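You operate a simulated robot arm through the tools that you are given. There is no shell and no other tool. Be economical: measure what you need, move in short steps, check, and stop when the job is done.

You run a simulated two-armed robot. Do the job below in one go: nothing can be reset, and whatever is moved stays where it is left.

TASK
Empty the spare bowl down the drain funnel.
Fine: hold it while unscrewing its blue cap; lay the cap on the valve shelf; stand the bowl back; leave the air valves, knob and tap as they are. Set down upright: spare bowl.

Only the result counts: the job must be done as asked and must still hold three seconds after the hand-in. Knocking over, shifting, dropping, spilling or breaking anything else fails it. A push-on lid holds only when it is set on centred and level and pressed home; a screw cap is set on level and turned clockwise until tight.

THE ROBOT
Two 7-joint arms with two-finger parallel grippers on one trunk, on a base that drives. Base frame: it is fixed to the floor where the robot stands at the start and does not move with it; the origin is under the middle of the robot, x ahead of it, y to its left, z up. Lengths are in mm, angles in degrees, forces in N, time in s.
The left shoulder is at the start at [60, 147, 543], the right one opposite. With the tool pointing down near the work surface each hand reaches from about 100 to 640 mm from the robot's upright axis, wherever it stands, measured 20 degrees to its own side. Places, roughly: air set knob [600, -200, 1200]; air valve [600, -600, 1100]; air vent valve [600, 100, 1100]; bowl tap [600, -300, 1000]; mouth of the drain funnel [500, 300, 600]; valve shelf [600, -400, 800]. Payload 3.43 kg a hand.
The TCP of each hand is the grasp point between the finger pads, 30 mm short of the fingertips. In the tool frame z runs along the fingers and y along their closing line. Largest opening 94 mm; finger width 28, thickness 10; the body of the gripper, 50 by 96 mm, starts 55 mm behind the TCP.
Orientation is that of the tool frame in the base frame, as [roll, pitch, yaw] about the fixed x, y, z axes, in that order (R = Rz(yaw) Ry(pitch) Rx(roll)). With the fingers straight down and closing along the base's y, the tool's x points along the base's -x, its y along +y and its z along -z.

THE INTERFACE
- The arms move only by the tool arm_command. It takes "left_deltas", "right_deltas" or both (then of equal length, played together; a hand with none holds still); each is one flat list of numbers, 7 for each row, row after row: the shift along the tool's x, y, z in mm, then the turn, a rotation vector about the tool's x, y, z in degrees, then the finger opening in mm, from 0 to 94. In form: [tx, ty, tz, wx, wy, wz, hand, tx, ty, tz, wx, wy, wz, hand, ...]. A call has 1 to 12 rows; each row shifts and turns the commanded pose from where the row before left it, along the tool's axes as they then stand. Rows are played at 5 a second. More than 50 mm and 8.6 degrees between two rows, or a gripper value outside its range, and nothing of the call is played. Where a pose cannot be reached the arm comes as near as it can. A force on the tool above 40 N (or 10 N above the force at the start of the call, whichever is more), or a blocked arm, ends the call early, and 0.2 s more pass. Each finger travels about 72 mm/s and halts on what it meets, pressing with about 36 N; the grip force reading is that of the motor and also rises with nothing between the fingers. The clock runs only during rows and for 0.2 s after the last one: add rows that do not move to give the fingers time. The reply holds the time, the measured pose of the TCP, the force on the tool along the base axes, the opening and the grip force, in the units named above and with some noise, with the torque about the TCP (base axes, N m) and any sound that the robot's microphone picked up.
- Cameras (640 x 400 px; columns grow to the right, rows downward): "scene" is now at [62.9, -5.4, 1196.5]; the picture's right is [-0.05, -1.00, 0.00], its down [-0.39, 0.02, -0.92] and it looks along [0.92, -0.05, -0.39] (base axes); focal length 228 px, centre (320, 200). "left" rides on the left gripper at [76, -14, -103] in its tool frame; the picture's right is [0.18, 0.98, 0.00], its down [-0.75, 0.14, -0.64] and it looks along [-0.63, 0.12, 0.77] (tool axes); focal length 243 px, centre (320, 200). "right" rides on the right gripper at [76, 14, -102] in its tool frame; the picture's right is [-0.18, 0.98, 0.00], its down [-0.75, -0.14, -0.64] and it looks along [-0.63, -0.12, 0.77] (tool axes); focal length 243 px, centre (320, 200). There is no depth. A picture from a camera that has moved, and an enlarged one, comes with that camera's place and axes in the base frame and with its lens.
- get_image(camera): a new picture of that camera. The clock stands still meanwhile.
- move_column(by): slides the trunk up (or, below 0, down) by that many mm; the arms and the scene camera ride with it, the base frame stays. It gives what a move gives, with no picture.
- drive_base(legs): drives the robot by 1 to 6 legs, each [ahead, left, turn to the left] in mm, mm and degrees, along the robot's own axes; the way and the turn of a leg run together, so that a leg with both is an arc; at most 1500 mm and 180 degrees a leg. The arms and the cameras ride along, it lands a little off, and it stops where it bumps. It gives what a move gives.
- head_to(pan, tilt): turns the head with the scene camera to pan (to the left, within 86 degrees either way) and tilt (down, from -29 to 69), counted from straight ahead of the robot. It gives what a move gives.
- close_up(camera, box): a new picture of the part [left, top, right, bottom] of that camera's present view, enlarged. The clock stands still meanwhile.
- close_job(): hands the job in; it is judged then, once.

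Go step by step. Nothing tells you exact positions but the pictures and the camera data: compare them with the known pose of the tool, close in by small moves and look again before you grip or let go. The budget is 120 turns and 92 pictures, counting those below and the enlarged ones. Unless the task says otherwise, let go and move clear before handing in, and close with one line.

The tools are called as name(argument=value, ...) on one line, values as JSON. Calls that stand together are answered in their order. arm_command: Moves the arms, as the interface text tells. Its arguments: {"type":"object","properties":{"left_deltas":{"type":"array"},"right_deltas":{"type":"array"}},"required":[]} The other tools are called the same way: move_column (by) slides the trunk up or down; drive_base (legs) drives the base; head_to (pan, tilt) turns the head that bears the scene camera; get_image (camera) takes a picture; close_up (camera, box) takes an enlarged picture of a part of a camera's view; close_job () hands the job in.

At the start:

```text
clock: 0.0
left_position: [292.0, 110.8, 999.6]
left_tcp_rot: [-180.0, 0.1, -180.0]
left_force: [1.0, 0.0, -0.1]
left_wrist_torque: [0.0, 0.01, -0.03]
left_opening: 93.8
left_grip_force: 0.0
right_position: [276.0, -146.0, 999.2]
right_tcp_rot: [180.0, 0.0, 180.0]
right_force: [0.9, -0.2, 0.3]
right_wrist_torque: [-0.01, 0.04, 0.0]
right_opening: 94.0
right_grip_force: 0.1
trunk travel left (down, up): [-250.0, 0.0]
robot x, y, heading: [2.1, -3.2, 0.0]
head pan, tilt: [-2.9, 22.9]
```

scene: 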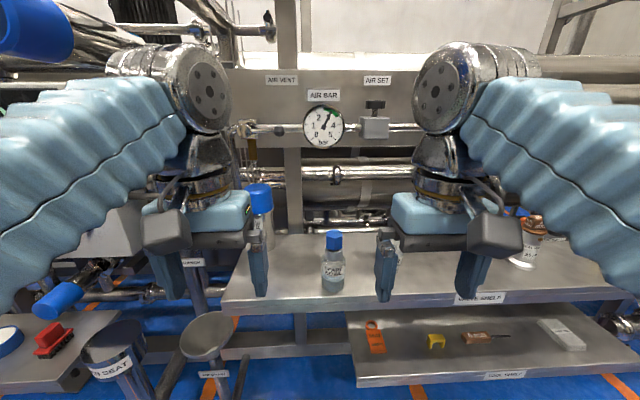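
right: 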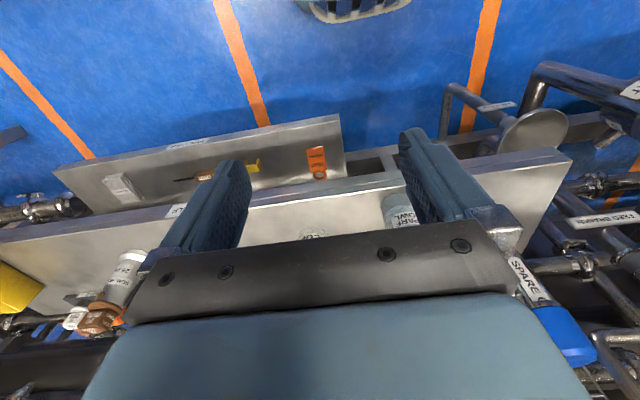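
left: 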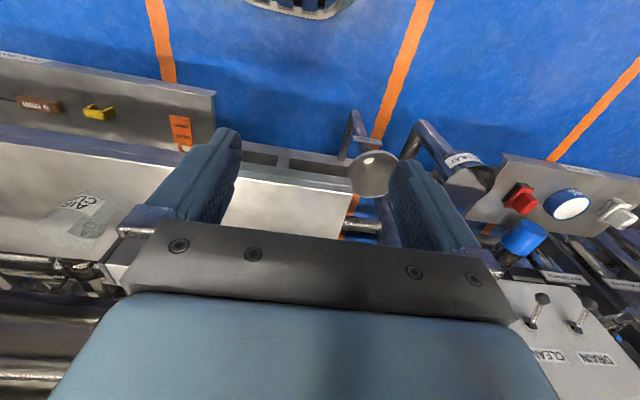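

I see a shelf with a blue-capped bottle in the middle and a second blue-capped item to the left. I look closer to tell which is the spare bowl.

close_up(camera="scene", box=[220, 170, 420, 310])

close_up(camera="scene", box=[0, 230, 260, 400])

close_up(camera="right", box=[360, 60, 640, 400])

```text
2.86 times, centred on (320, 240) of scene
camera zoom: at [62.9, -5.4, 1196.5], right [-0.05, -1.0, 0.0], down [-0.39, 0.02, -0.92], along [0.92, -0.05, -0.39], focal length 652 px, centre (320, 86)
```

zoom: 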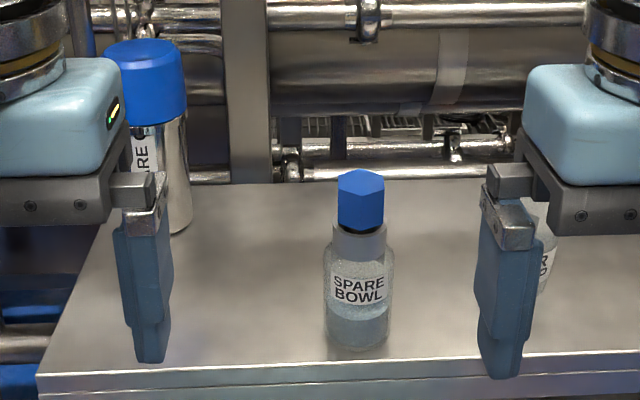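

```text
2.35 times, centred on (130, 315) of scene
camera zoom: at [62.9, -5.4, 1196.5], right [-0.05, -1.0, 0.0], down [-0.39, 0.02, -0.92], along [0.92, -0.05, -0.39], focal length 537 px, centre (767, -71)
```

zoom: 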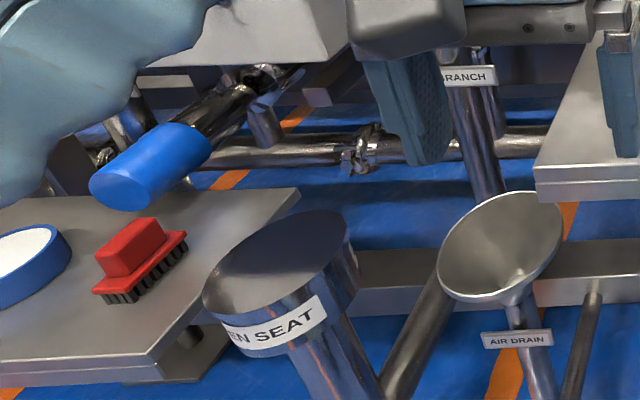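

```text
1.18 times, centred on (500, 230) of right
camera zoom: at [200.0, -131.5, 1101.6], right [0.18, 0.98, 0.0], down [0.75, -0.14, 0.64], along [0.63, -0.12, -0.77], focal length 285 px, centre (108, 165)
```

zoom: 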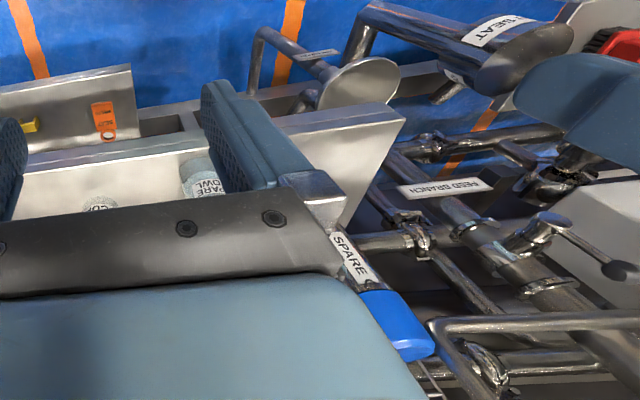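

The spare bowl stands on the valve shelf at about (475, -58), roughly 145 mm tall; the drain funnel is near (525, 290, 600). I turn the left hand to point forward so it can hold the bowl's body.

arm_command(left_deltas=[0, 0, 0, 0, -8.2, 0, 94, 0, 0, 0, 0, -8.2, 0, 94, 0, 0, 0, 0, -8.2, 0, 94, 0, 0, 0, 0, -8.2, 0, 94, 0, 0, 0, 0, -8.2, 0, 94, 0, 0, 0, 0, -8.2, 0, 94, 0, 0, 0, 0, -8.2, 0, 94, 0, 0, 0, 0, -8.2, 0, 94, 0, 0, 0, 0, -8.2, 0, 94, 0, 0, 0, 0, -8.2, 0, 94, 0, 0, 0, 0, -8, 0, 94], right_deltas=[0, -20, -20, 0, 0, 0, 94, 0, -20, -20, 0, 0, 0, 94, 0, -20, 0, 0, 0, 0, 94, 0, -20, 0, 0, 0, 0, 94, 0, 0, 0, 0, 0, 0, 94, 0, 0, 0, 0, 0, 0, 94, 0, 0, 0, 0, 0, 0, 94, 0, 0, 0, 0, 0, 0, 94, 0, 0, 0, 0, 0, 0, 94, 0, 0, 0, 0, 0, 0, 94, 0, 0, 0, 0, 0, 0, 94])

get_image(camera="scene")

get_image(camera="left")

```text
clock: 2.4
left_position: [291.4, 110.7, 999.4]
left_tcp_rot: [-10.2, 89.9, -10.2]
left_force: [-0.4, 1.2, -0.1]
left_wrist_torque: [-0.01, 0.0, 0.0]
left_opening: 94.1
left_grip_force: 0.1
right_position: [279.7, -182.0, 999.7]
right_tcp_rot: [180.0, 0.0, 179.9]
right_force: [0.0, 0.1, -0.6]
right_wrist_torque: [-0.01, -0.01, 0.0]
right_opening: 93.9
right_grip_force: 0.1
right hand out of reach, approached as far as the arm can: row 1, 2, 4
trunk travel left (down, up): [-250.0, 0.0]
robot x, y, heading: [-0.9, 3.5, -0.2]
head pan, tilt: [-2.9, 22.9]
```

```text
85 pictures are left
camera scene: at [62.9, -5.3, 1196.6], right [-0.05, -1.0, 0.0], down [-0.39, 0.02, -0.92], along [0.92, -0.05, -0.39], focal length 228 px, centre (320, 200)
```

scene: 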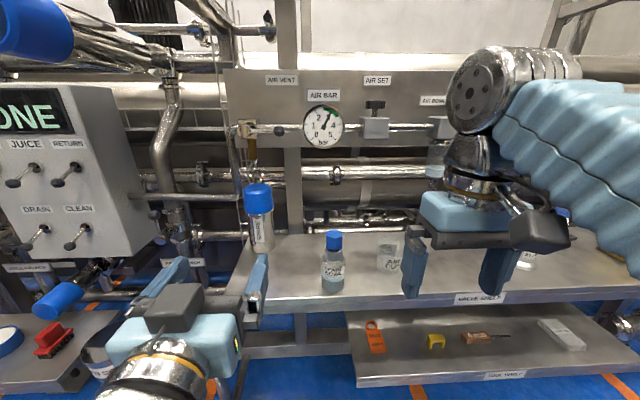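

```text
84 pictures are left
camera left: at [190.7, 96.2, 924.1], right [0.0, 0.98, -0.18], down [-0.64, 0.14, 0.75], along [0.76, 0.12, 0.63], focal length 243 px, centre (320, 200)
```

left: 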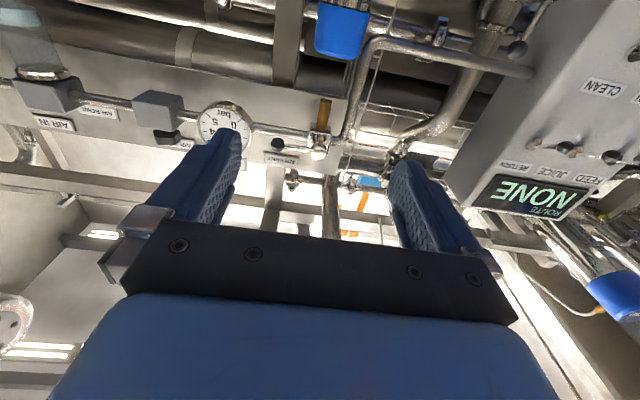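

The bowl's label front comes out near (470, -58, 842) by two views. I bring the left hand down in front of it, tilted slightly downward.

arm_command(left_deltas=[30, -34, 0, 0, 0, 0, 94, 30, -34, 0, 0, 0, 0, 94, 30, -34, 0, 0, 0, 0, 94, 30, -34, 0, 0, 0, 0, 94, 20, -33, 10, 0, 0, 0, 94, 0, 0, 10, 0, 6.7, 0, 94, 0, 0, 10, 0, 6.7, 0, 94, 0, 0, 0, 0, 6.7, 0, 94, 0, 0, 0, 0, 0, 0, 94])

get_image(camera="scene")

get_image(camera="left")

```text
clock: 3.3
left_position: [285.1, 85.9, 957.7]
left_tcp_rot: [-75.9, 75.2, -70.7]
left_force: [0.0, 0.9, -0.6]
left_wrist_torque: [-0.02, 0.02, -0.01]
left_opening: 93.7
left_grip_force: 0.0
right_position: [279.6, -181.6, 998.8]
right_tcp_rot: [-179.9, 0.1, -179.9]
right_force: [0.2, 0.3, -0.7]
right_wrist_torque: [-0.03, 0.01, -0.03]
right_opening: 94.1
right_grip_force: 0.1
trunk travel left (down, up): [-250.0, 0.0]
robot x, y, heading: [-3.3, -1.1, 0.1]
head pan, tilt: [-2.9, 22.9]
stopped in row 4 (left hand): the arm was blocked; the commanded pose is now the measured one
```

```text
83 pictures are left
camera scene: at [62.9, -5.2, 1196.6], right [-0.05, -1.0, 0.0], down [-0.39, 0.02, -0.92], along [0.92, -0.05, -0.39], focal length 228 px, centre (320, 200)
```

scene: 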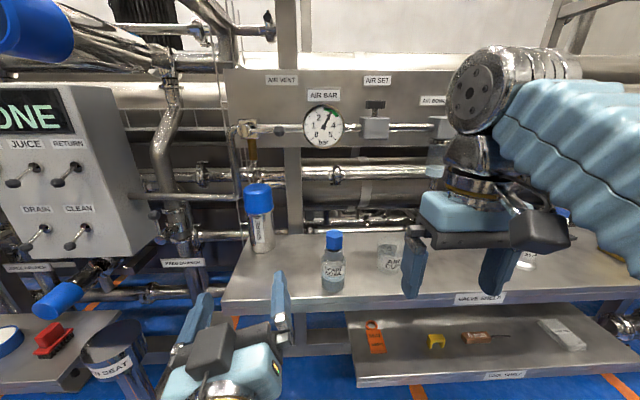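

```text
82 pictures are left
camera left: at [193.6, 43.3, 882.8], right [-0.06, 0.91, -0.42], down [-0.71, 0.25, 0.65], along [0.7, 0.34, 0.63], focal length 243 px, centre (320, 200)
```

left: 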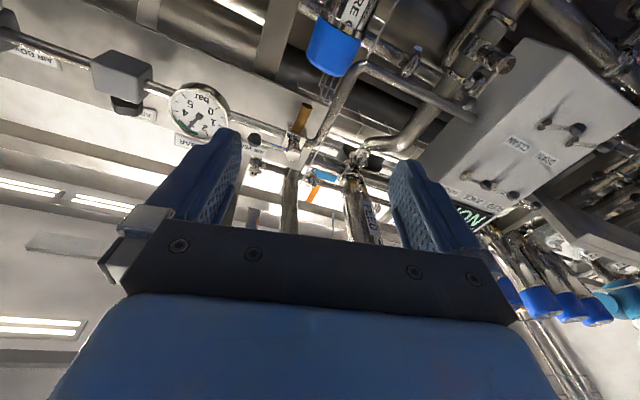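

The arm was folded too tightly against the robot and stalled. I move it forward first, straightening it level, before going sideways and down.

arm_command(left_deltas=[0, 0, 25, 0, 0, 4, 94, 0, 0, 25, 0, 0, 5, 94, 0, 0, 25, 0, 0, 5, 94, 0, 0, 15, 6, 0, 0, 94, 0, 0, 0, 6, 6, 0, 94, 0, 0, 0, 0, 6, 0, 94, 0, 0, 0, 0, 6, 0, 94, 0, 0, 0, 0, 6, 0, 94, 0, 0, 0, 0, 0, 0, 94])

```text
clock: 5.3
left_position: [376.3, 93.5, 966.5]
left_tcp_rot: [179.3, 69.6, 172.8]
left_force: [0.5, 0.7, 0.6]
left_wrist_torque: [0.03, 0.0, -0.03]
left_opening: 94.0
left_grip_force: 0.0
right_position: [279.8, -181.7, 999.2]
right_tcp_rot: [180.0, 0.0, 180.0]
right_force: [-0.9, -0.4, 0.6]
right_wrist_torque: [0.02, 0.0, -0.03]
right_opening: 93.9
right_grip_force: 0.0
trunk travel left (down, up): [-250.0, 0.0]
robot x, y, heading: [-0.1, -0.4, -0.1]
head pan, tilt: [-2.9, 22.9]
```

Level and tilted 20° down now. I move sideways and down to a pre-grasp point in line with the bowl.

arm_command(left_deltas=[13.5, -27, 7, 0, 0, 0, 94, 13.5, -27, 7, 0, 0, 0, 94, 13.5, -27, 7, 0, 0, 0, 94, 13.5, -27, 7, 0, 0, 0, 94, 13.5, -27, 7, 0, 0, 0, 94, 0, 0, 0, 0, 0, 0, 94])

get_image(camera="scene")

get_image(camera="left")

```text
clock: 6.6
left_position: [378.9, 12.8, 921.0]
left_tcp_rot: [-159.0, 70.5, -162.0]
left_force: [1.5, -0.5, -0.2]
left_wrist_torque: [-0.03, 0.0, 0.0]
left_opening: 93.9
left_grip_force: 0.0
right_position: [279.4, -182.0, 998.5]
right_tcp_rot: [180.0, 0.1, 179.9]
right_force: [-0.2, 0.7, 0.4]
right_wrist_torque: [0.01, 0.01, 0.0]
right_opening: 93.8
right_grip_force: 0.1
trunk travel left (down, up): [-250.0, 0.0]
robot x, y, heading: [-0.0, 3.3, 0.2]
head pan, tilt: [-2.9, 22.9]
stopped in row 6 (left hand): the arm was blocked; the commanded pose is now the measured one
```

```text
81 pictures are left
camera scene: at [62.8, -5.3, 1196.5], right [-0.05, -1.0, 0.0], down [-0.39, 0.02, -0.92], along [0.92, -0.05, -0.39], focal length 228 px, centre (320, 200)
```

scene: 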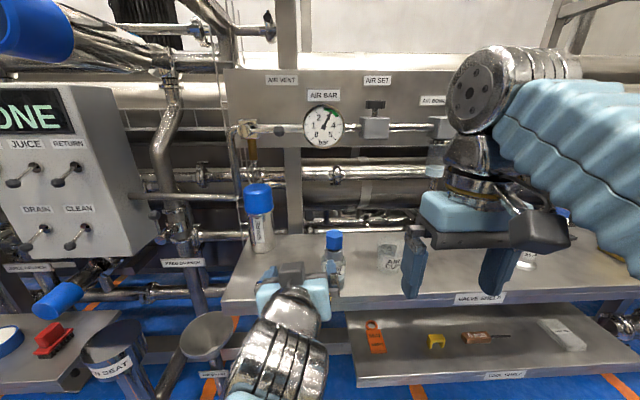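

```text
80 pictures are left
camera left: at [258.7, -3.2, 883.2], right [-0.03, 0.96, -0.29], down [-0.36, 0.26, 0.89], along [0.93, 0.13, 0.34], focal length 243 px, centre (320, 200)
```

left: 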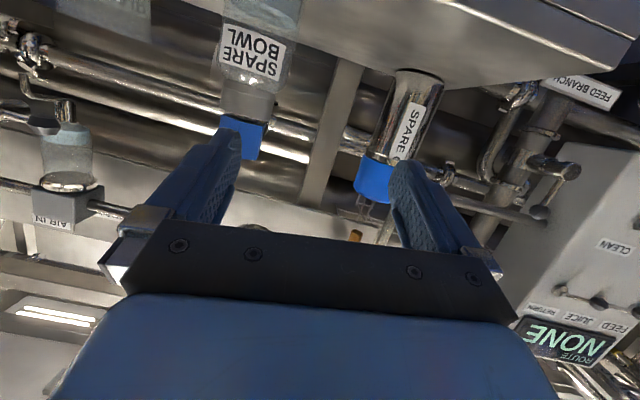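

The left arm runs out of travel crossing to y = -58, so the base should shift right. Bowl centre refined to about (482, -57), shelf top ≈ 806, label centre ≈ 860. I look down for base clearance first.

head_to(pan=-25, tilt=60)

get_image(camera="scene")

```text
clock: 7.7
left_position: [379.1, 12.7, 921.4]
left_tcp_rot: [-158.9, 70.7, -161.9]
left_force: [-0.9, -0.3, 0.1]
left_wrist_torque: [0.0, 0.01, 0.0]
left_opening: 94.2
left_grip_force: 0.0
right_position: [278.0, -183.3, 999.3]
right_tcp_rot: [-179.9, 0.2, 180.0]
right_force: [-0.8, 0.1, 0.0]
right_wrist_torque: [0.03, 0.02, -0.01]
right_opening: 94.1
right_grip_force: 0.2
trunk travel left (down, up): [-250.0, 0.0]
robot x, y, heading: [-0.6, 3.3, 0.1]
head pan, tilt: [-25.0, 60.0]
```

```text
79 pictures are left
camera scene: at [30.8, -28.8, 1143.2], right [-0.42, -0.91, 0.0], down [-0.78, 0.37, -0.5], along [0.45, -0.21, -0.87], focal length 228 px, centre (320, 200)
```

scene: 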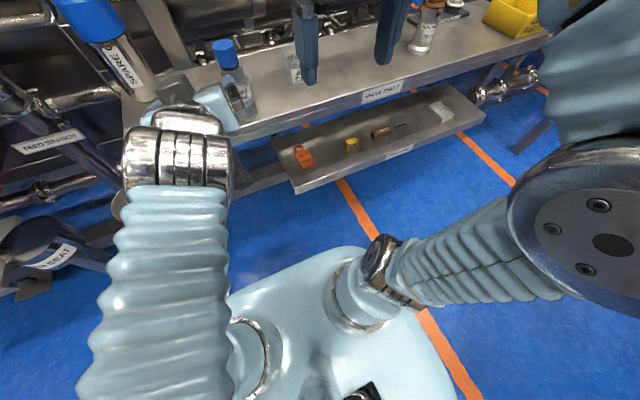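

Sideways is clear. I drive 160 mm to the right.

drive_base(legs=[[0, -160, 0]])

head_to(pan=5, tilt=35)

```text
clock: 9.1
left_position: [379.5, -146.8, 922.7]
left_tcp_rot: [-158.6, 70.7, -162.0]
left_force: [-0.1, 0.9, 0.1]
left_wrist_torque: [0.0, 0.01, -0.01]
left_opening: 94.2
left_grip_force: 0.0
right_position: [278.8, -339.3, 999.6]
right_tcp_rot: [180.0, 0.1, 179.8]
right_force: [0.1, 0.1, 0.4]
right_wrist_torque: [-0.02, 0.01, -0.01]
right_opening: 93.9
right_grip_force: 0.1
trunk travel left (down, up): [-250.0, 0.0]
robot x, y, heading: [-1.1, -157.2, -0.3]
head pan, tilt: [-25.0, 60.0]
```

```text
clock: 10.0
left_position: [380.0, -146.8, 922.0]
left_tcp_rot: [-158.6, 70.5, -161.7]
left_force: [0.5, 0.3, -0.5]
left_wrist_torque: [0.0, -0.04, 0.0]
left_opening: 94.2
left_grip_force: 0.1
right_position: [278.7, -339.2, 998.1]
right_tcp_rot: [179.9, 0.1, 179.7]
right_force: [-0.1, 0.5, 0.3]
right_wrist_torque: [0.04, -0.01, 0.02]
right_opening: 94.1
right_grip_force: 0.1
trunk travel left (down, up): [-250.0, 0.0]
robot x, y, heading: [-0.4, -156.2, -0.0]
head pan, tilt: [5.0, 35.0]
```

Now I line the left hand up about 100 mm in front of the bowl and correct the small roll.

arm_command(left_deltas=[6.6, 25.5, 3, 0, 0, 0, 94, 6.6, 25.5, 3, 0, 0, 0, 94, 6.6, 25.5, 3, 0, 0, 0, 94, 6.6, 25.5, 3, 0, 0, 0, 94, 0, 0, 0, 0, 0, 7.3, 94, 0, 0, 0, 0, 0, 0, 94])

get_image(camera="scene")

get_image(camera="left")

```text
clock: 11.4
left_position: [386.2, -49.5, 881.2]
left_tcp_rot: [179.8, 72.0, 175.3]
left_force: [0.3, -0.1, -0.6]
left_wrist_torque: [0.02, -0.01, -0.01]
left_opening: 94.2
left_grip_force: 0.0
right_position: [279.6, -338.7, 998.3]
right_tcp_rot: [179.9, 0.1, 179.9]
right_force: [0.2, -0.7, -0.3]
right_wrist_torque: [-0.02, 0.01, 0.0]
right_opening: 94.0
right_grip_force: 0.1
trunk travel left (down, up): [-250.0, 0.0]
robot x, y, heading: [-6.1, -154.6, -0.2]
head pan, tilt: [5.0, 35.0]
```

```text
78 pictures are left
camera scene: at [57.8, -150.4, 1177.5], right [0.08, -1.0, 0.0], down [-0.57, -0.05, -0.82], along [0.82, 0.07, -0.57], focal length 228 px, centre (320, 200)
```

scene: 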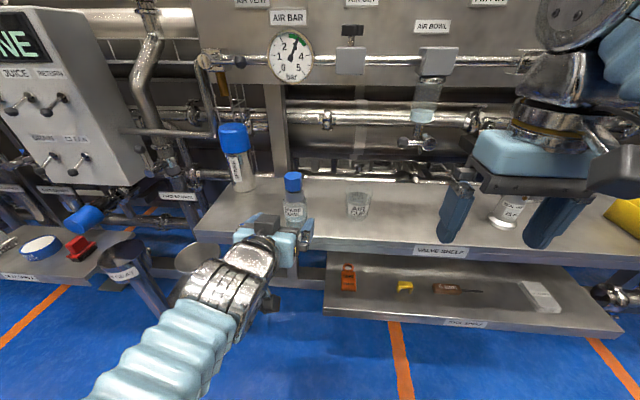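

```text
77 pictures are left
camera left: at [265.6, -54.1, 841.2], right [0.02, 0.98, -0.17], down [-0.36, 0.17, 0.92], along [0.93, 0.05, 0.36], focal length 243 px, centre (320, 200)
```

left: 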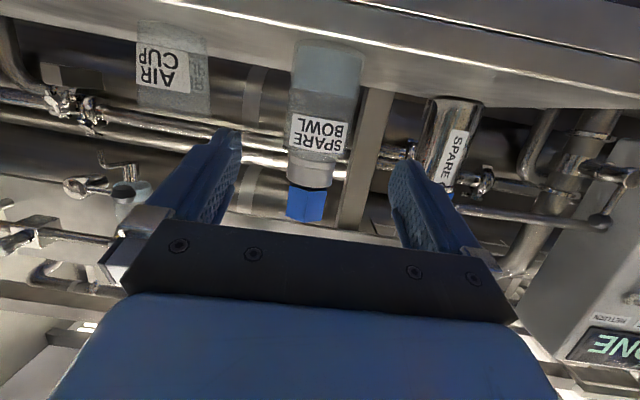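

The bowl sits centred between the fingers. I advance 100 mm along the fingers.

arm_command(left_deltas=[0, 0, 25, 0, 0, 0, 94, 0, 0, 25, 0, 0, 0, 94, 0, 0, 25, 0, 0, 0, 94, 0, 0, 25, 0, 0, 0, 94, 0, 0, 0, 0, 0, 0, 94])

close_up(camera="scene", box=[220, 150, 380, 290])

get_image(camera="left")

```text
clock: 12.6
left_position: [481.4, -55.4, 851.8]
left_tcp_rot: [180.0, 72.0, 175.6]
left_force: [-0.4, 0.2, -0.2]
left_wrist_torque: [-0.01, -0.02, -0.01]
left_opening: 94.2
left_grip_force: 0.0
right_position: [278.6, -339.2, 997.9]
right_tcp_rot: [179.9, -0.1, 179.9]
right_force: [0.8, -0.1, 0.1]
right_wrist_torque: [0.01, -0.02, 0.01]
right_opening: 93.8
right_grip_force: 0.0
trunk travel left (down, up): [-250.0, 0.0]
robot x, y, heading: [-1.0, -158.7, 0.0]
head pan, tilt: [5.0, 35.0]
```

```text
2.86 times, centred on (300, 220) of scene
camera zoom: at [58.0, -150.4, 1177.4], right [0.08, -1.0, 0.0], down [-0.57, -0.05, -0.82], along [0.82, 0.07, -0.57], focal length 652 px, centre (377, 143)
```

zoom: 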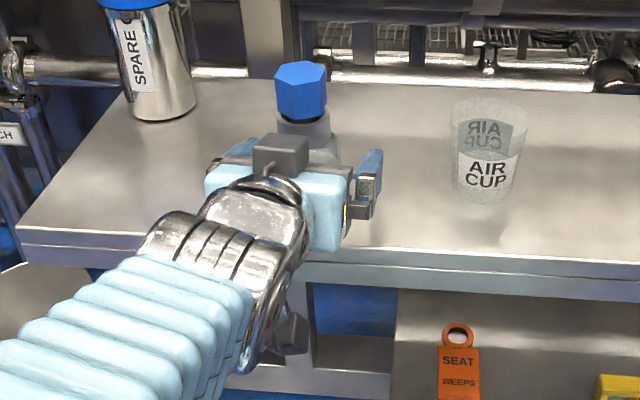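

```text
75 pictures are left
camera left: at [361.2, -62.3, 811.4], right [0.02, 0.98, -0.17], down [-0.37, 0.17, 0.92], along [0.93, 0.05, 0.36], focal length 243 px, centre (320, 200)
```

left: 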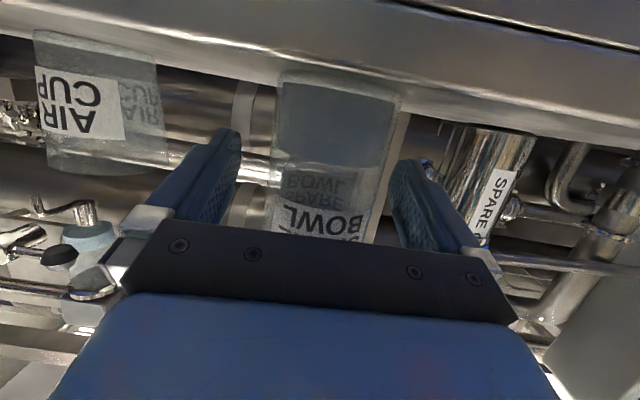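

Bowl body is between the pads. I shift 3 mm and close on it.

arm_command(left_deltas=[0, 3, 0, 0, 0, 0, 94, 0, 0, 0, 0, 0, 0, 65, 0, 0, 0, 0, 0, 0, 50, 0, 0, 0, 0, 0, 0, 40, 0, 0, 0, 0, 0, 0, 40, 0, 0, 0, 0, 0, 0, 40])

get_image(camera="left")

```text
clock: 14.0
left_position: [481.6, -53.9, 850.3]
left_tcp_rot: [179.9, 71.9, 175.6]
left_force: [0.5, 0.1, 0.8]
left_wrist_torque: [-0.04, -0.04, -0.03]
left_opening: 59.6
left_grip_force: 35.7
right_position: [278.8, -340.2, 997.9]
right_tcp_rot: [180.0, 0.1, 179.7]
right_force: [-0.5, -0.2, -0.1]
right_wrist_torque: [0.0, -0.04, -0.01]
right_opening: 94.5
right_grip_force: 0.1
trunk travel left (down, up): [-250.0, 0.0]
robot x, y, heading: [0.6, -155.7, -0.1]
head pan, tilt: [5.0, 35.0]
```

```text
74 pictures are left
camera left: at [361.9, -58.8, 811.0], right [0.02, 0.98, -0.17], down [-0.36, 0.17, 0.92], along [0.93, 0.05, 0.36], focal length 243 px, centre (320, 200)
```

left: 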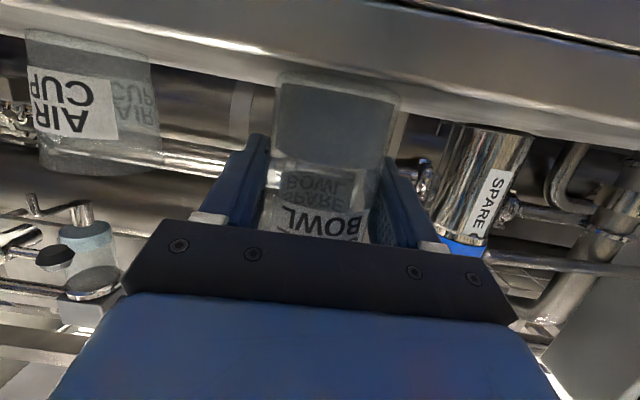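

Gripped at 59.6 mm. I lift it 60 mm straight up and check before backing the robot away from the shelf for room to unscrew.

arm_command(left_deltas=[-14.3, 0, -4.6, 0, 0, 0, 40, -14.3, 0, -4.6, 0, 0, 0, 40, -14.3, 0, -4.6, 0, 0, 0, 40, -14.3, 0, -4.6, 0, 0, 0, 40, 0, 0, 0, 0, 0, 0, 40])

close_up(camera="scene", box=[180, 130, 420, 290])

```text
clock: 15.2
left_position: [481.3, -55.2, 910.3]
left_tcp_rot: [179.9, 71.9, 175.5]
left_force: [-1.3, -0.3, -1.4]
left_wrist_torque: [0.01, 0.02, 0.04]
left_opening: 59.7
left_grip_force: 35.9
right_position: [279.2, -339.6, 998.7]
right_tcp_rot: [-180.0, 0.1, 179.8]
right_force: [-0.4, -0.5, -0.1]
right_wrist_torque: [0.0, 0.01, 0.0]
right_opening: 94.0
right_grip_force: 0.1
trunk travel left (down, up): [-250.0, 0.0]
robot x, y, heading: [0.6, -157.2, -0.1]
head pan, tilt: [5.0, 35.0]
```

```text
2.50 times, centred on (300, 210) of scene
camera zoom: at [57.9, -150.4, 1177.5], right [0.08, -1.0, 0.0], down [-0.57, -0.05, -0.82], along [0.82, 0.07, -0.57], focal length 571 px, centre (370, 175)
```

zoom: 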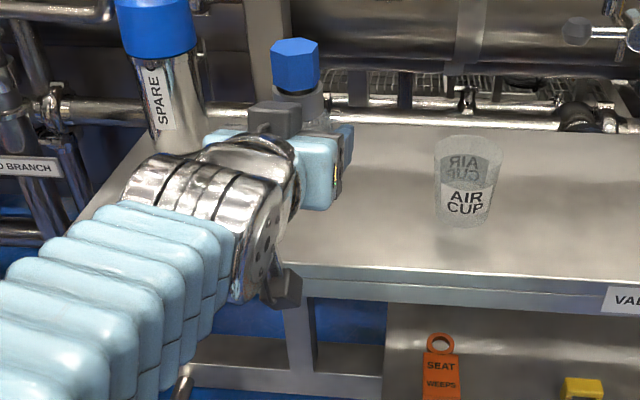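

The bowl is lifted, light and firmly held. Now I back the base 170 mm from the shelf.

drive_base(legs=[[-170, 0, 0]])

```text
clock: 16.7
left_position: [312.8, -52.5, 910.0]
left_tcp_rot: [-179.9, 71.9, 175.8]
left_force: [1.1, 0.1, -2.0]
left_wrist_torque: [0.03, 0.0, 0.04]
left_opening: 59.6
left_grip_force: 35.8
right_position: [110.6, -338.5, 998.6]
right_tcp_rot: [-179.9, 0.0, -179.9]
right_force: [0.2, 0.7, -1.1]
right_wrist_torque: [0.0, 0.0, 0.01]
right_opening: 94.1
right_grip_force: 0.1
trunk travel left (down, up): [-250.0, 0.0]
robot x, y, heading: [-167.8, -154.9, -0.0]
head pan, tilt: [5.0, 35.0]
```

Backed up cleanly. I lower the bowl in front of the robot and bring the right hand, tool down, toward the space above the cap.

arm_command(left_deltas=[24.6, -10.2, 5.3, 0, 0, 0, 40, 24.6, -10.2, 5.3, 0, 0, 0, 40, 24.6, -10.2, 5.3, 0, 0, 0, 40, 24.6, -10.2, 5.3, 0, 0, 0, 40, 24.6, -10.2, 5.3, 0, 0, 0, 40, 24.6, -10.2, 5.3, 0, 0, 0, 40, 0, 0, 0, 0, 0, 0, 40, 0, 0, 0, 0, 0, 0, 40, 0, 0, 0, 0, 0, 0, 40, 0, 0, 0, 0, 0, 0, 40, 0, 0, 0, 0, 0, 0, 40], right_deltas=[-10, 0, 10, 0, 0, 0, 94, -10, 0, 10, 0, 0, 0, 94, -10, 0, 10, 0, 0, 0, 94, -10, 0, 10, 0, 0, 0, 94, -10, 0, 10, 0, 0, 0, 94, -10, 0, 10, 0, 0, 0, 94, -18, 32, 0, 0, 0, 0, 94, -18, 32, 0, 0, 0, 0, 94, -18, 32, 0, 0, 0, 0, 94, -18, 32, 0, 0, 0, 0, 94, -18, 32, 0, 0, 0, 0, 94])

get_image(camera="scene")

get_image(camera="right")

```text
clock: 19.1
left_position: [293.2, -114.4, 760.8]
left_tcp_rot: [-173.1, 71.4, -178.2]
left_force: [0.0, 0.6, -1.5]
left_wrist_torque: [0.01, 0.0, -0.02]
left_opening: 59.8
left_grip_force: 36.3
right_position: [256.9, -176.0, 939.4]
right_tcp_rot: [-180.0, 0.1, 179.9]
right_force: [-0.2, -0.4, 0.6]
right_wrist_torque: [0.06, -0.02, 0.0]
right_opening: 94.5
right_grip_force: 0.1
trunk travel left (down, up): [-250.0, 0.0]
robot x, y, heading: [-170.6, -156.4, 0.0]
head pan, tilt: [5.0, 35.0]
```

```text
72 pictures are left
camera scene: at [-111.4, -150.2, 1177.5], right [0.09, -1.0, 0.0], down [-0.57, -0.05, -0.82], along [0.82, 0.07, -0.57], focal length 228 px, centre (320, 200)
```

scene: 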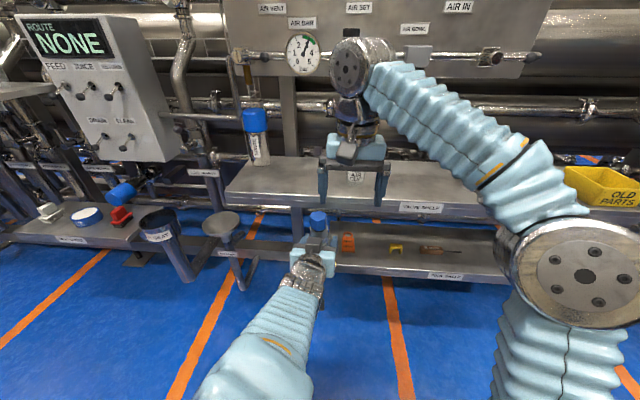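

```text
71 pictures are left
camera right: at [182.7, -162.3, 1042.4], right [0.18, 0.98, 0.0], down [0.75, -0.14, 0.64], along [0.63, -0.12, -0.77], focal length 243 px, centre (320, 200)
```

right: 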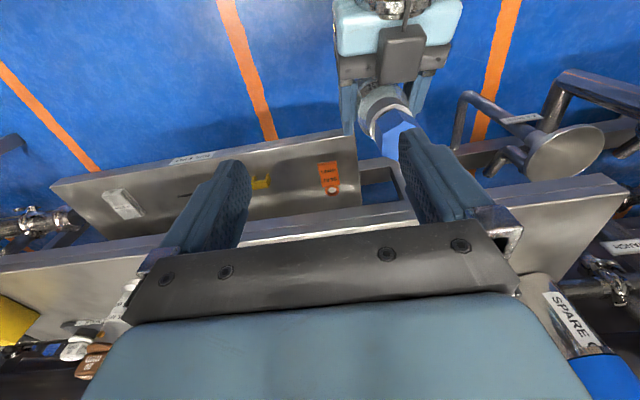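

The cap is now in reach below the right hand. I take closer looks to locate it exactly.

arm_command(left_deltas=[0, 0, 0, 0, 0, 2.3, 40, 0, 0, 0, 0, 0, 0, 40])

close_up(camera="right", box=[320, 20, 480, 190])

close_up(camera="scene", box=[270, 190, 370, 290])

```text
clock: 19.7
left_position: [292.8, -112.4, 759.6]
left_tcp_rot: [-178.8, 71.3, 175.7]
left_force: [0.1, 0.3, -2.1]
left_wrist_torque: [-0.04, -0.01, 0.01]
left_opening: 59.6
left_grip_force: 36.0
right_position: [259.7, -176.5, 940.5]
right_tcp_rot: [-179.9, 0.0, -179.9]
right_force: [-0.4, -0.3, 0.5]
right_wrist_torque: [0.01, 0.03, 0.0]
right_opening: 94.1
right_grip_force: 0.0
trunk travel left (down, up): [-250.0, 0.0]
robot x, y, heading: [-167.8, -157.4, -0.2]
head pan, tilt: [5.0, 35.0]
```

```text
2.35 times, centred on (400, 105) of right
camera zoom: at [182.7, -162.5, 1042.5], right [0.18, 0.98, 0.0], down [0.75, -0.14, 0.64], along [0.63, -0.12, -0.77], focal length 571 px, centre (132, 424)
```

zoom: 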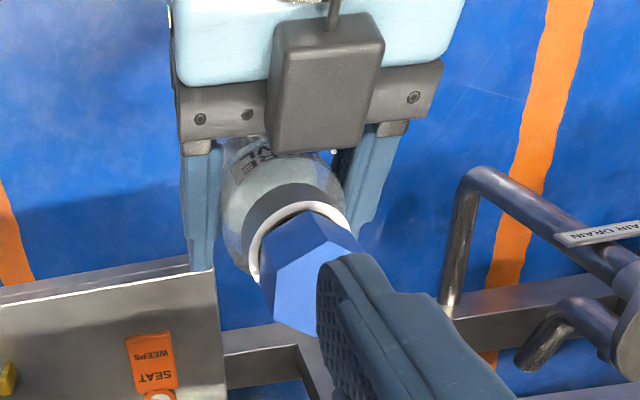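

```text
4.00 times, centred on (320, 240) of scene
camera zoom: at [-111.3, -149.9, 1177.4], right [0.09, -1.0, 0.0], down [-0.57, -0.05, -0.82], along [0.82, 0.07, -0.57], focal length 914 px, centre (320, 40)
```

zoom: 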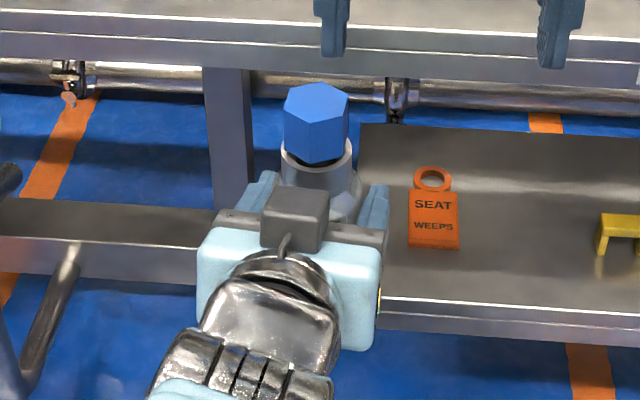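

Cap top centre is about (287, -116, 858), some 36 mm wide. I move the right hand directly above it.

arm_command(right_deltas=[-13, 30, 0, 0, 0, 0, 94, -14, 30, 0, 0, 0, 0, 94, 0, 0, 15, 0, 0, 0, 94, 0, 0, 0, 0, 0, 0, 94])

close_up(camera="right", box=[200, 60, 440, 230])

close_up(camera="scene", box=[250, 130, 390, 270])

```text
clock: 20.7
left_position: [293.0, -111.8, 760.3]
left_tcp_rot: [-178.9, 71.2, 175.9]
left_force: [0.0, 0.0, -1.8]
left_wrist_torque: [-0.01, -0.01, 0.02]
left_opening: 59.7
left_grip_force: 35.6
right_position: [286.5, -120.6, 924.5]
right_tcp_rot: [179.9, -0.1, -180.0]
right_force: [0.3, -0.2, -0.7]
right_wrist_torque: [-0.02, 0.01, -0.04]
right_opening: 94.1
right_grip_force: 0.0
trunk travel left (down, up): [-250.0, 0.0]
robot x, y, heading: [-170.2, -157.5, -0.1]
head pan, tilt: [5.0, 35.0]
```

```text
2.35 times, centred on (320, 145) of right
camera zoom: at [210.7, -105.2, 1027.0], right [0.18, 0.98, 0.0], down [0.75, -0.14, 0.64], along [0.63, -0.12, -0.77], focal length 571 px, centre (320, 329)
```

zoom: 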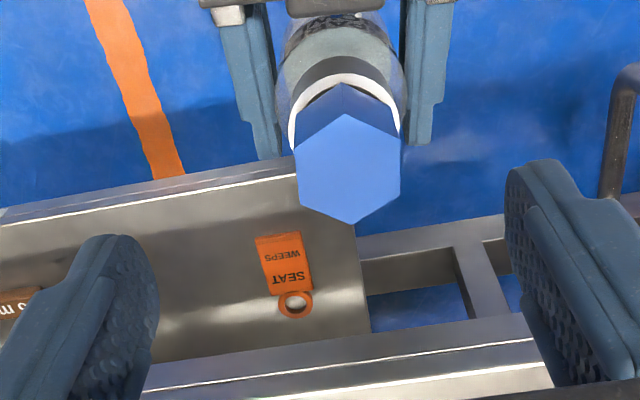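

```text
2.86 times, centred on (320, 200) of scene
camera zoom: at [-111.3, -149.9, 1177.5], right [0.09, -1.0, 0.0], down [-0.57, -0.05, -0.82], along [0.82, 0.07, -0.57], focal length 652 px, centre (320, 200)
```

zoom: 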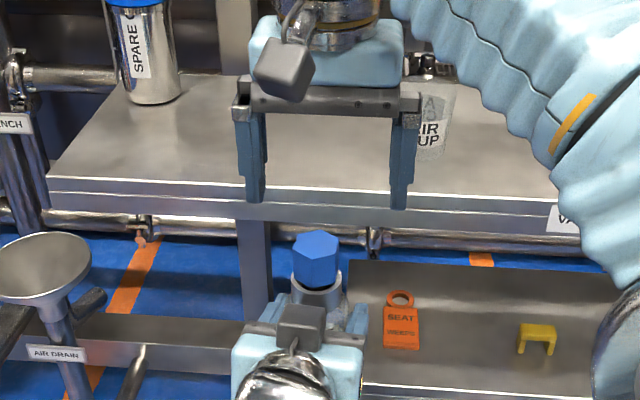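

The cap's flats face about 10° off the finger line. Cap top is near (288, -112, 854); I align, rotate 10° and lower over it.

arm_command(right_deltas=[-1.5, 8.6, 0, 0, 0, 0, 94, 0, 0, 0, 0, 0, 5, 94, 0, 0, 16, 0, 0, 5, 94, 0, 0, 16, 0, 0, 0, 80, 0, 0, 16, 0, 0, 0, 70, 0, 0, 16, 0, 0, 0, 60, 0, 0, 0, 0, 0, 0, 60])

close_up(camera="right", box=[200, 60, 440, 230])

close_up(camera="scene", box=[250, 150, 390, 290])

```text
clock: 22.3
left_position: [293.3, -110.6, 759.8]
left_tcp_rot: [-178.8, 71.2, 176.0]
left_force: [-0.4, 0.4, -2.3]
left_wrist_torque: [0.02, -0.02, 0.0]
left_opening: 59.7
left_grip_force: 35.1
right_position: [286.9, -110.9, 860.3]
right_tcp_rot: [-180.0, 0.0, 170.0]
right_force: [-1.3, 0.4, 0.3]
right_wrist_torque: [-0.03, -0.02, 0.05]
right_opening: 60.3
right_grip_force: 0.0
trunk travel left (down, up): [-250.0, 0.0]
robot x, y, heading: [-170.3, -159.2, -0.1]
head pan, tilt: [5.0, 35.0]
```

```text
2.35 times, centred on (320, 145) of right
camera zoom: at [215.0, -84.0, 962.5], right [0.35, 0.94, 0.0], down [0.72, -0.27, 0.64], along [0.6, -0.23, -0.77], focal length 571 px, centre (320, 329)
```

zoom: 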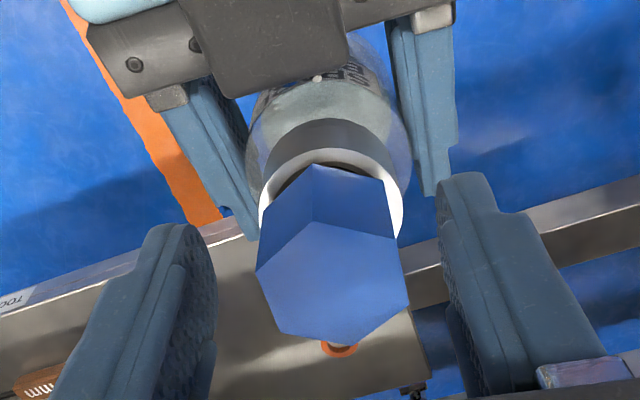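

```text
2.86 times, centred on (320, 220) of scene
camera zoom: at [-111.2, -149.9, 1177.4], right [0.09, -1.0, 0.0], down [-0.57, -0.05, -0.82], along [0.82, 0.07, -0.57], focal length 652 px, centre (320, 143)
```

zoom: 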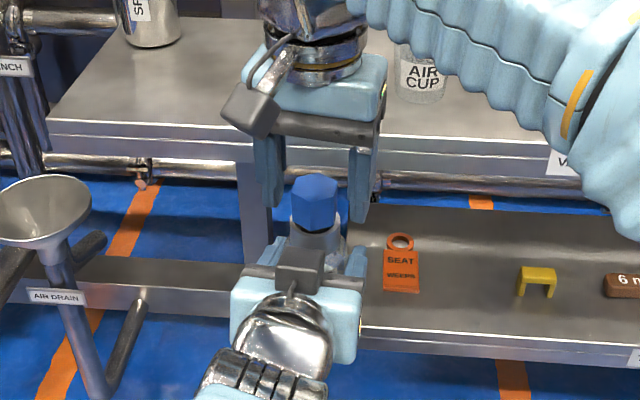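

The fingers straddle the cap squarely and the flats line up. I close on the cap and turn it counter-clockwise.

arm_command(right_deltas=[0, 0, 0, 0, 0, 0, 45, 0, 0, 0, 0, 0, 0, 25, 0, 0, 0, 0, 0, 0, 20, 0, 0, 0, 0, 0, 0, 20, 0, 0, 0, 0, 0, -8, 20, 0, 0, 0, 0, 0, -8, 20, 0, 0, 0, 0, 0, -8, 20, 0, 0, 0, 0, 0, -8, 20, 0, 0, 0, 0, 0, -8, 20, 0, 0, 0, 0, 0, -8, 20, 0, 0, 0, 0, 0, 0, 20])

close_up(camera="scene", box=[250, 150, 390, 290])

```text
clock: 24.7
left_position: [294.8, -109.2, 758.6]
left_tcp_rot: [-178.7, 71.2, 176.2]
left_force: [12.6, 16.3, -7.9]
left_wrist_torque: [-0.86, 0.36, -0.04]
left_opening: 59.7
left_grip_force: 36.0
right_position: [289.8, -111.1, 861.0]
right_tcp_rot: [-179.9, 0.1, -142.0]
right_force: [-11.9, -16.7, 6.2]
right_wrist_torque: [-0.81, 0.75, -0.03]
right_opening: 32.9
right_grip_force: 36.1
trunk travel left (down, up): [-250.0, 0.0]
robot x, y, heading: [-168.5, -154.5, 0.1]
head pan, tilt: [5.0, 35.0]
```

```text
2.86 times, centred on (320, 220) of scene
camera zoom: at [-111.3, -149.9, 1177.4], right [0.09, -1.0, 0.0], down [-0.57, -0.05, -0.82], along [0.82, 0.07, -0.57], focal length 652 px, centre (320, 143)
```

zoom: 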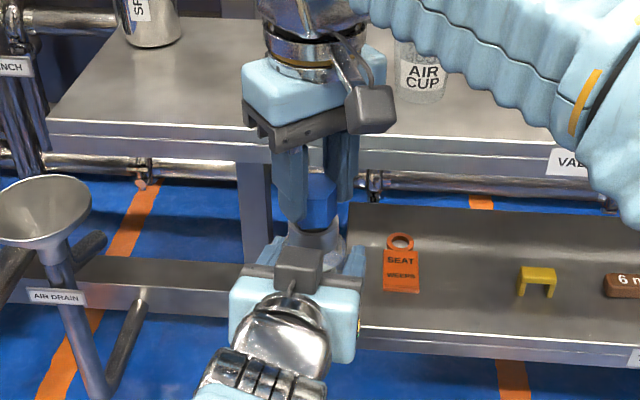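

The cap turns with little torque but some side load from misalignment. I relieve that a little and keep turning.

arm_command(right_deltas=[2.5, 0, 0, 0, 0, 0, 20, 0, 0, -0.2, 0, 0, -8, 20, 0, 0, -0.2, 0, 0, -8, 20, 0, 0, -0.2, 0, 0, -8, 20, 0, 0, -0.2, 0, 0, -8, 20, 0, 0, -0.2, 0, 0, -8, 20, 0, 0, -0.2, 0, 0, -8, 20, 0, 0, 0, 0, 0, 0, 20])

close_up(camera="scene", box=[250, 150, 390, 290])

```text
clock: 26.5
left_position: [294.0, -109.7, 760.1]
left_tcp_rot: [-178.9, 71.2, 176.2]
left_force: [-19.7, 13.9, -3.2]
left_wrist_torque: [-0.63, -0.72, -0.06]
left_opening: 59.8
left_grip_force: 35.6
right_position: [286.0, -112.0, 862.2]
right_tcp_rot: [-179.9, -0.1, -93.9]
right_force: [19.8, -12.1, 1.9]
right_wrist_torque: [-0.66, -1.27, -0.08]
right_opening: 33.0
right_grip_force: 35.8
trunk travel left (down, up): [-250.0, 0.0]
robot x, y, heading: [-169.5, -156.0, 0.1]
head pan, tilt: [5.0, 35.0]
```

```text
2.86 times, centred on (320, 220) of scene
camera zoom: at [-111.3, -149.9, 1177.4], right [0.09, -1.0, 0.0], down [-0.57, -0.05, -0.82], along [0.82, 0.07, -0.57], focal length 652 px, centre (320, 143)
```

zoom: 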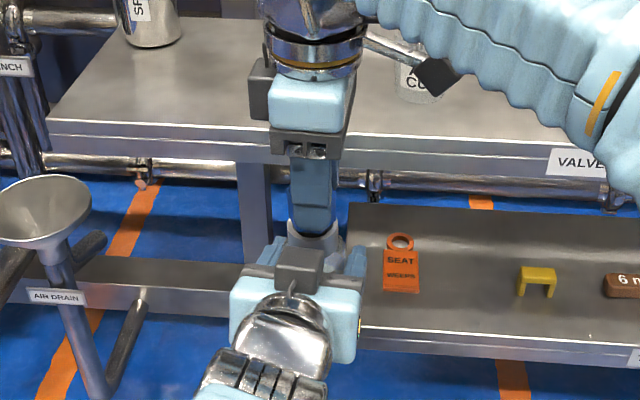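

Another quarter turn made. I relieve again and continue.

arm_command(right_deltas=[1.5, -3, 0, 0, 0, 0, 20, 0, 0, -0.2, 0, 0, -8, 20, 0, 0, -0.2, 0, 0, -8, 20, 0, 0, -0.2, 0, 0, -8, 20, 0, 0, -0.2, 0, 0, -8, 20, 0, 0, -0.2, 0, 0, -8, 20, 0, 0, -0.2, 0, 0, -8, 20, 0, 0, 0, 0, 0, 0, 20])

close_up(camera="scene", box=[250, 150, 390, 290])

```text
clock: 28.3
left_position: [293.6, -112.1, 759.6]
left_tcp_rot: [-179.0, 71.2, 175.7]
left_force: [-12.4, -12.3, -1.0]
left_wrist_torque: [0.56, -0.62, 0.07]
left_opening: 59.4
left_grip_force: 35.9
right_position: [290.1, -112.3, 863.9]
right_tcp_rot: [-179.8, 0.0, -45.9]
right_force: [11.5, 13.4, -0.3]
right_wrist_torque: [0.79, -0.59, -0.04]
right_opening: 32.5
right_grip_force: 35.8
trunk travel left (down, up): [-250.0, 0.0]
robot x, y, heading: [-169.9, -158.9, -0.1]
head pan, tilt: [5.0, 35.0]
```

```text
2.86 times, centred on (320, 220) of scene
camera zoom: at [-111.3, -149.9, 1177.4], right [0.09, -1.0, 0.0], down [-0.57, -0.05, -0.82], along [0.82, 0.07, -0.57], focal length 652 px, centre (320, 143)
```

zoom: 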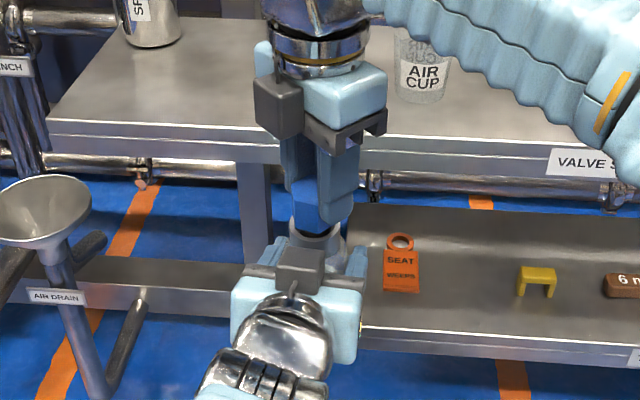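

144° so far with no resistance. I relieve and continue.

arm_command(right_deltas=[0, -2.4, 0, 0, 0, 0, 20, 0, 0, -0.2, 0, 0, -8, 20, 0, 0, -0.2, 0, 0, -8, 20, 0, 0, -0.2, 0, 0, -8, 20, 0, 0, -0.2, 0, 0, -8, 20, 0, 0, -0.2, 0, 0, -8, 20, 0, 0, -0.2, 0, 0, -8, 20, 0, 0, 0, 0, 0, 0, 20])

close_up(camera="scene", box=[250, 150, 390, 290])

```text
clock: 30.1
left_position: [294.3, -111.5, 759.4]
left_tcp_rot: [-179.1, 71.2, 175.6]
left_force: [-4.0, -23.9, -1.6]
left_wrist_torque: [1.23, -0.16, 0.14]
left_opening: 59.9
left_grip_force: 35.9
right_position: [291.3, -111.1, 863.6]
right_tcp_rot: [-179.8, -0.1, 2.2]
right_force: [2.1, 23.6, 0.0]
right_wrist_torque: [1.25, -0.09, -0.1]
right_opening: 32.7
right_grip_force: 36.2
trunk travel left (down, up): [-250.0, 0.0]
robot x, y, heading: [-170.2, -155.5, -0.1]
head pan, tilt: [5.0, 35.0]
```

```text
2.86 times, centred on (320, 220) of scene
camera zoom: at [-111.3, -149.9, 1177.4], right [0.09, -1.0, 0.0], down [-0.57, -0.05, -0.82], along [0.82, 0.07, -0.57], focal length 652 px, centre (320, 143)
```

zoom: 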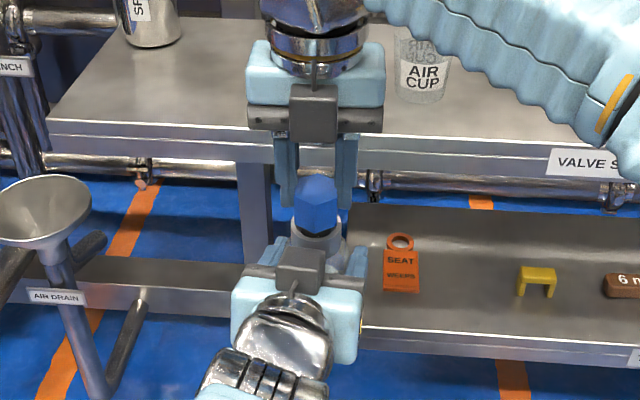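

192° turned. I test with a small lift, side load relieved first.

arm_command(right_deltas=[0, -3, 0, 0, 0, 0, 20, 0, 0, -1, 0, 0, 0, 20, 0, 0, -1, 0, 0, 0, 20, 0, 0, 0, 0, 0, 0, 20])

```text
clock: 31.1
left_position: [294.7, -109.8, 759.5]
left_tcp_rot: [-178.6, 71.3, 176.3]
left_force: [-2.8, -1.7, 8.8]
left_wrist_torque: [0.11, -0.07, 0.01]
left_opening: 59.7
left_grip_force: 35.2
right_position: [292.2, -108.8, 863.9]
right_tcp_rot: [179.8, -0.1, 1.9]
right_force: [4.7, 2.5, -11.2]
right_wrist_torque: [0.13, -0.28, 0.01]
right_opening: 32.6
right_grip_force: 36.4
trunk travel left (down, up): [-250.0, 0.0]
robot x, y, heading: [-172.7, -157.1, -0.2]
head pan, tilt: [5.0, 35.0]
```

Still threaded; side load is now almost gone. I keep turning.

arm_command(right_deltas=[0, 0, 0, 0, 0, -8, 20, 0, 0, 0, 0, 0, -8, 20, 0, 0, 0, 0, 0, -8, 20, 0, 0, -0.2, 0, 0, -8, 20, 0, 0, -0.2, 0, 0, -8, 20, 0, 0, -0.2, 0, 0, -8, 20, 0, 0, -0.2, 0, 0, -8, 20, 0, 0, -0.2, 0, 0, -8, 20, 0, 0, -0.2, 0, 0, -8, 20, 0, 0, -0.2, 0, 0, -8, 20, 0, 0, 0, 0, 0, 0, 20])

close_up(camera="scene", box=[250, 150, 390, 290])

```text
clock: 33.0
left_position: [289.8, -110.7, 754.5]
left_tcp_rot: [-179.9, 70.1, 174.7]
left_force: [-5.6, -2.5, -6.8]
left_wrist_torque: [0.18, -0.62, 0.11]
left_opening: 59.0
left_grip_force: 36.3
right_position: [270.9, -108.9, 850.5]
right_tcp_rot: [179.4, -0.9, 67.2]
right_force: [5.0, 2.2, 6.1]
right_wrist_torque: [0.11, -0.05, -0.05]
right_opening: 32.8
right_grip_force: 35.8
right hand out of reach, approached as far as the arm can: row 8, 9
trunk travel left (down, up): [-250.0, 0.0]
robot x, y, heading: [-166.2, -155.6, -0.3]
head pan, tilt: [5.0, 35.0]
stopped in row 9 (left hand): the force on the tool passed its limit at 71 N (the readings are from after the stop); the commanded pose is now the measured one
```

```text
2.86 times, centred on (320, 220) of scene
camera zoom: at [-111.3, -149.7, 1177.5], right [0.09, -1.0, 0.0], down [-0.57, -0.05, -0.82], along [0.82, 0.07, -0.57], focal length 652 px, centre (320, 143)
```

zoom: 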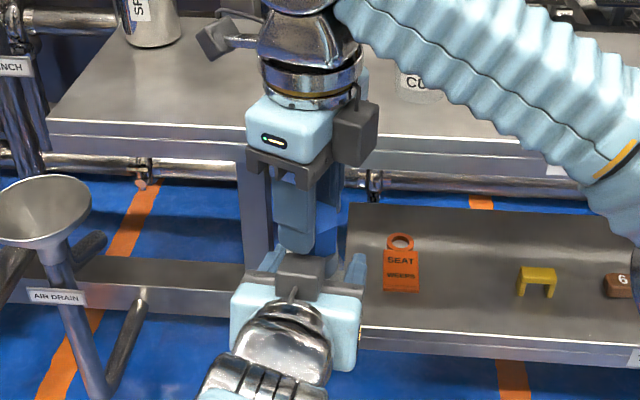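

The right wrist hit its limit and dragged off the axis. I open gently and rise straight up, then inspect.

arm_command(right_deltas=[0, 0, 0, 0, 0, 0, 45, 0, 0, 0, 0, 0, 0, 50, 0, 0, -20, 0, 0, 0, 50, 0, 0, -30, 0, 0, 0, 60, 0, 0, -30, 0, 0, 0, 60, 0, 0, 0, 0, 0, 0, 60])

close_up(camera="scene", box=[250, 150, 390, 290])

get_image(camera="right")

```text
clock: 34.4
left_position: [291.3, -110.1, 754.0]
left_tcp_rot: [-179.8, 70.4, 174.7]
left_force: [0.4, 0.4, -2.6]
left_wrist_torque: [0.0, -0.03, 0.02]
left_opening: 59.2
left_grip_force: 36.0
right_position: [235.1, -105.5, 895.2]
right_tcp_rot: [179.5, -1.1, 67.1]
right_force: [-0.7, -0.2, -0.3]
right_wrist_torque: [0.0, -0.01, 0.02]
right_opening: 59.9
right_grip_force: 0.1
right hand out of reach, approached as far as the arm can: row 3, 4, 5
trunk travel left (down, up): [-250.0, 0.0]
robot x, y, heading: [-170.4, -158.8, 0.2]
head pan, tilt: [5.0, 35.0]
```

```text
2.86 times, centred on (320, 220) of scene
camera zoom: at [-111.4, -149.8, 1177.5], right [0.09, -1.0, 0.0], down [-0.57, -0.05, -0.82], along [0.82, 0.07, -0.57], focal length 652 px, centre (320, 143)
```

zoom: 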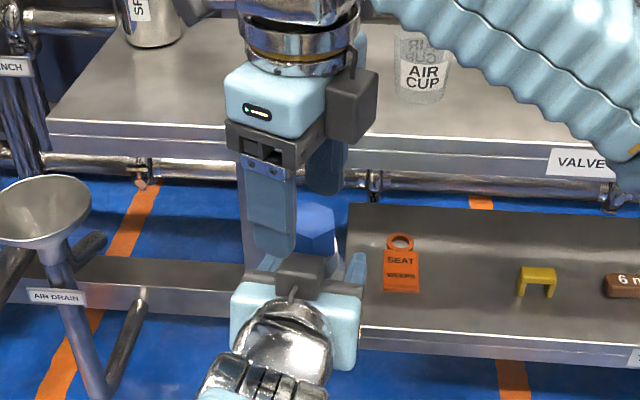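

```text
58 pictures are left
camera right: at [276.1, -42.3, 998.7], right [0.83, -0.55, 0.01], down [-0.43, -0.65, 0.63], along [-0.34, -0.53, -0.78], focal length 243 px, centre (320, 200)
```

right: 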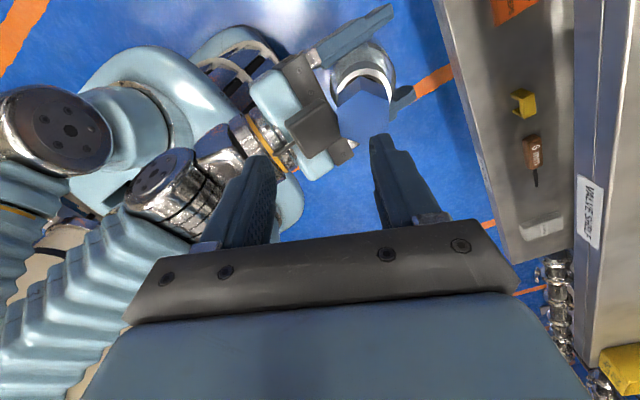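

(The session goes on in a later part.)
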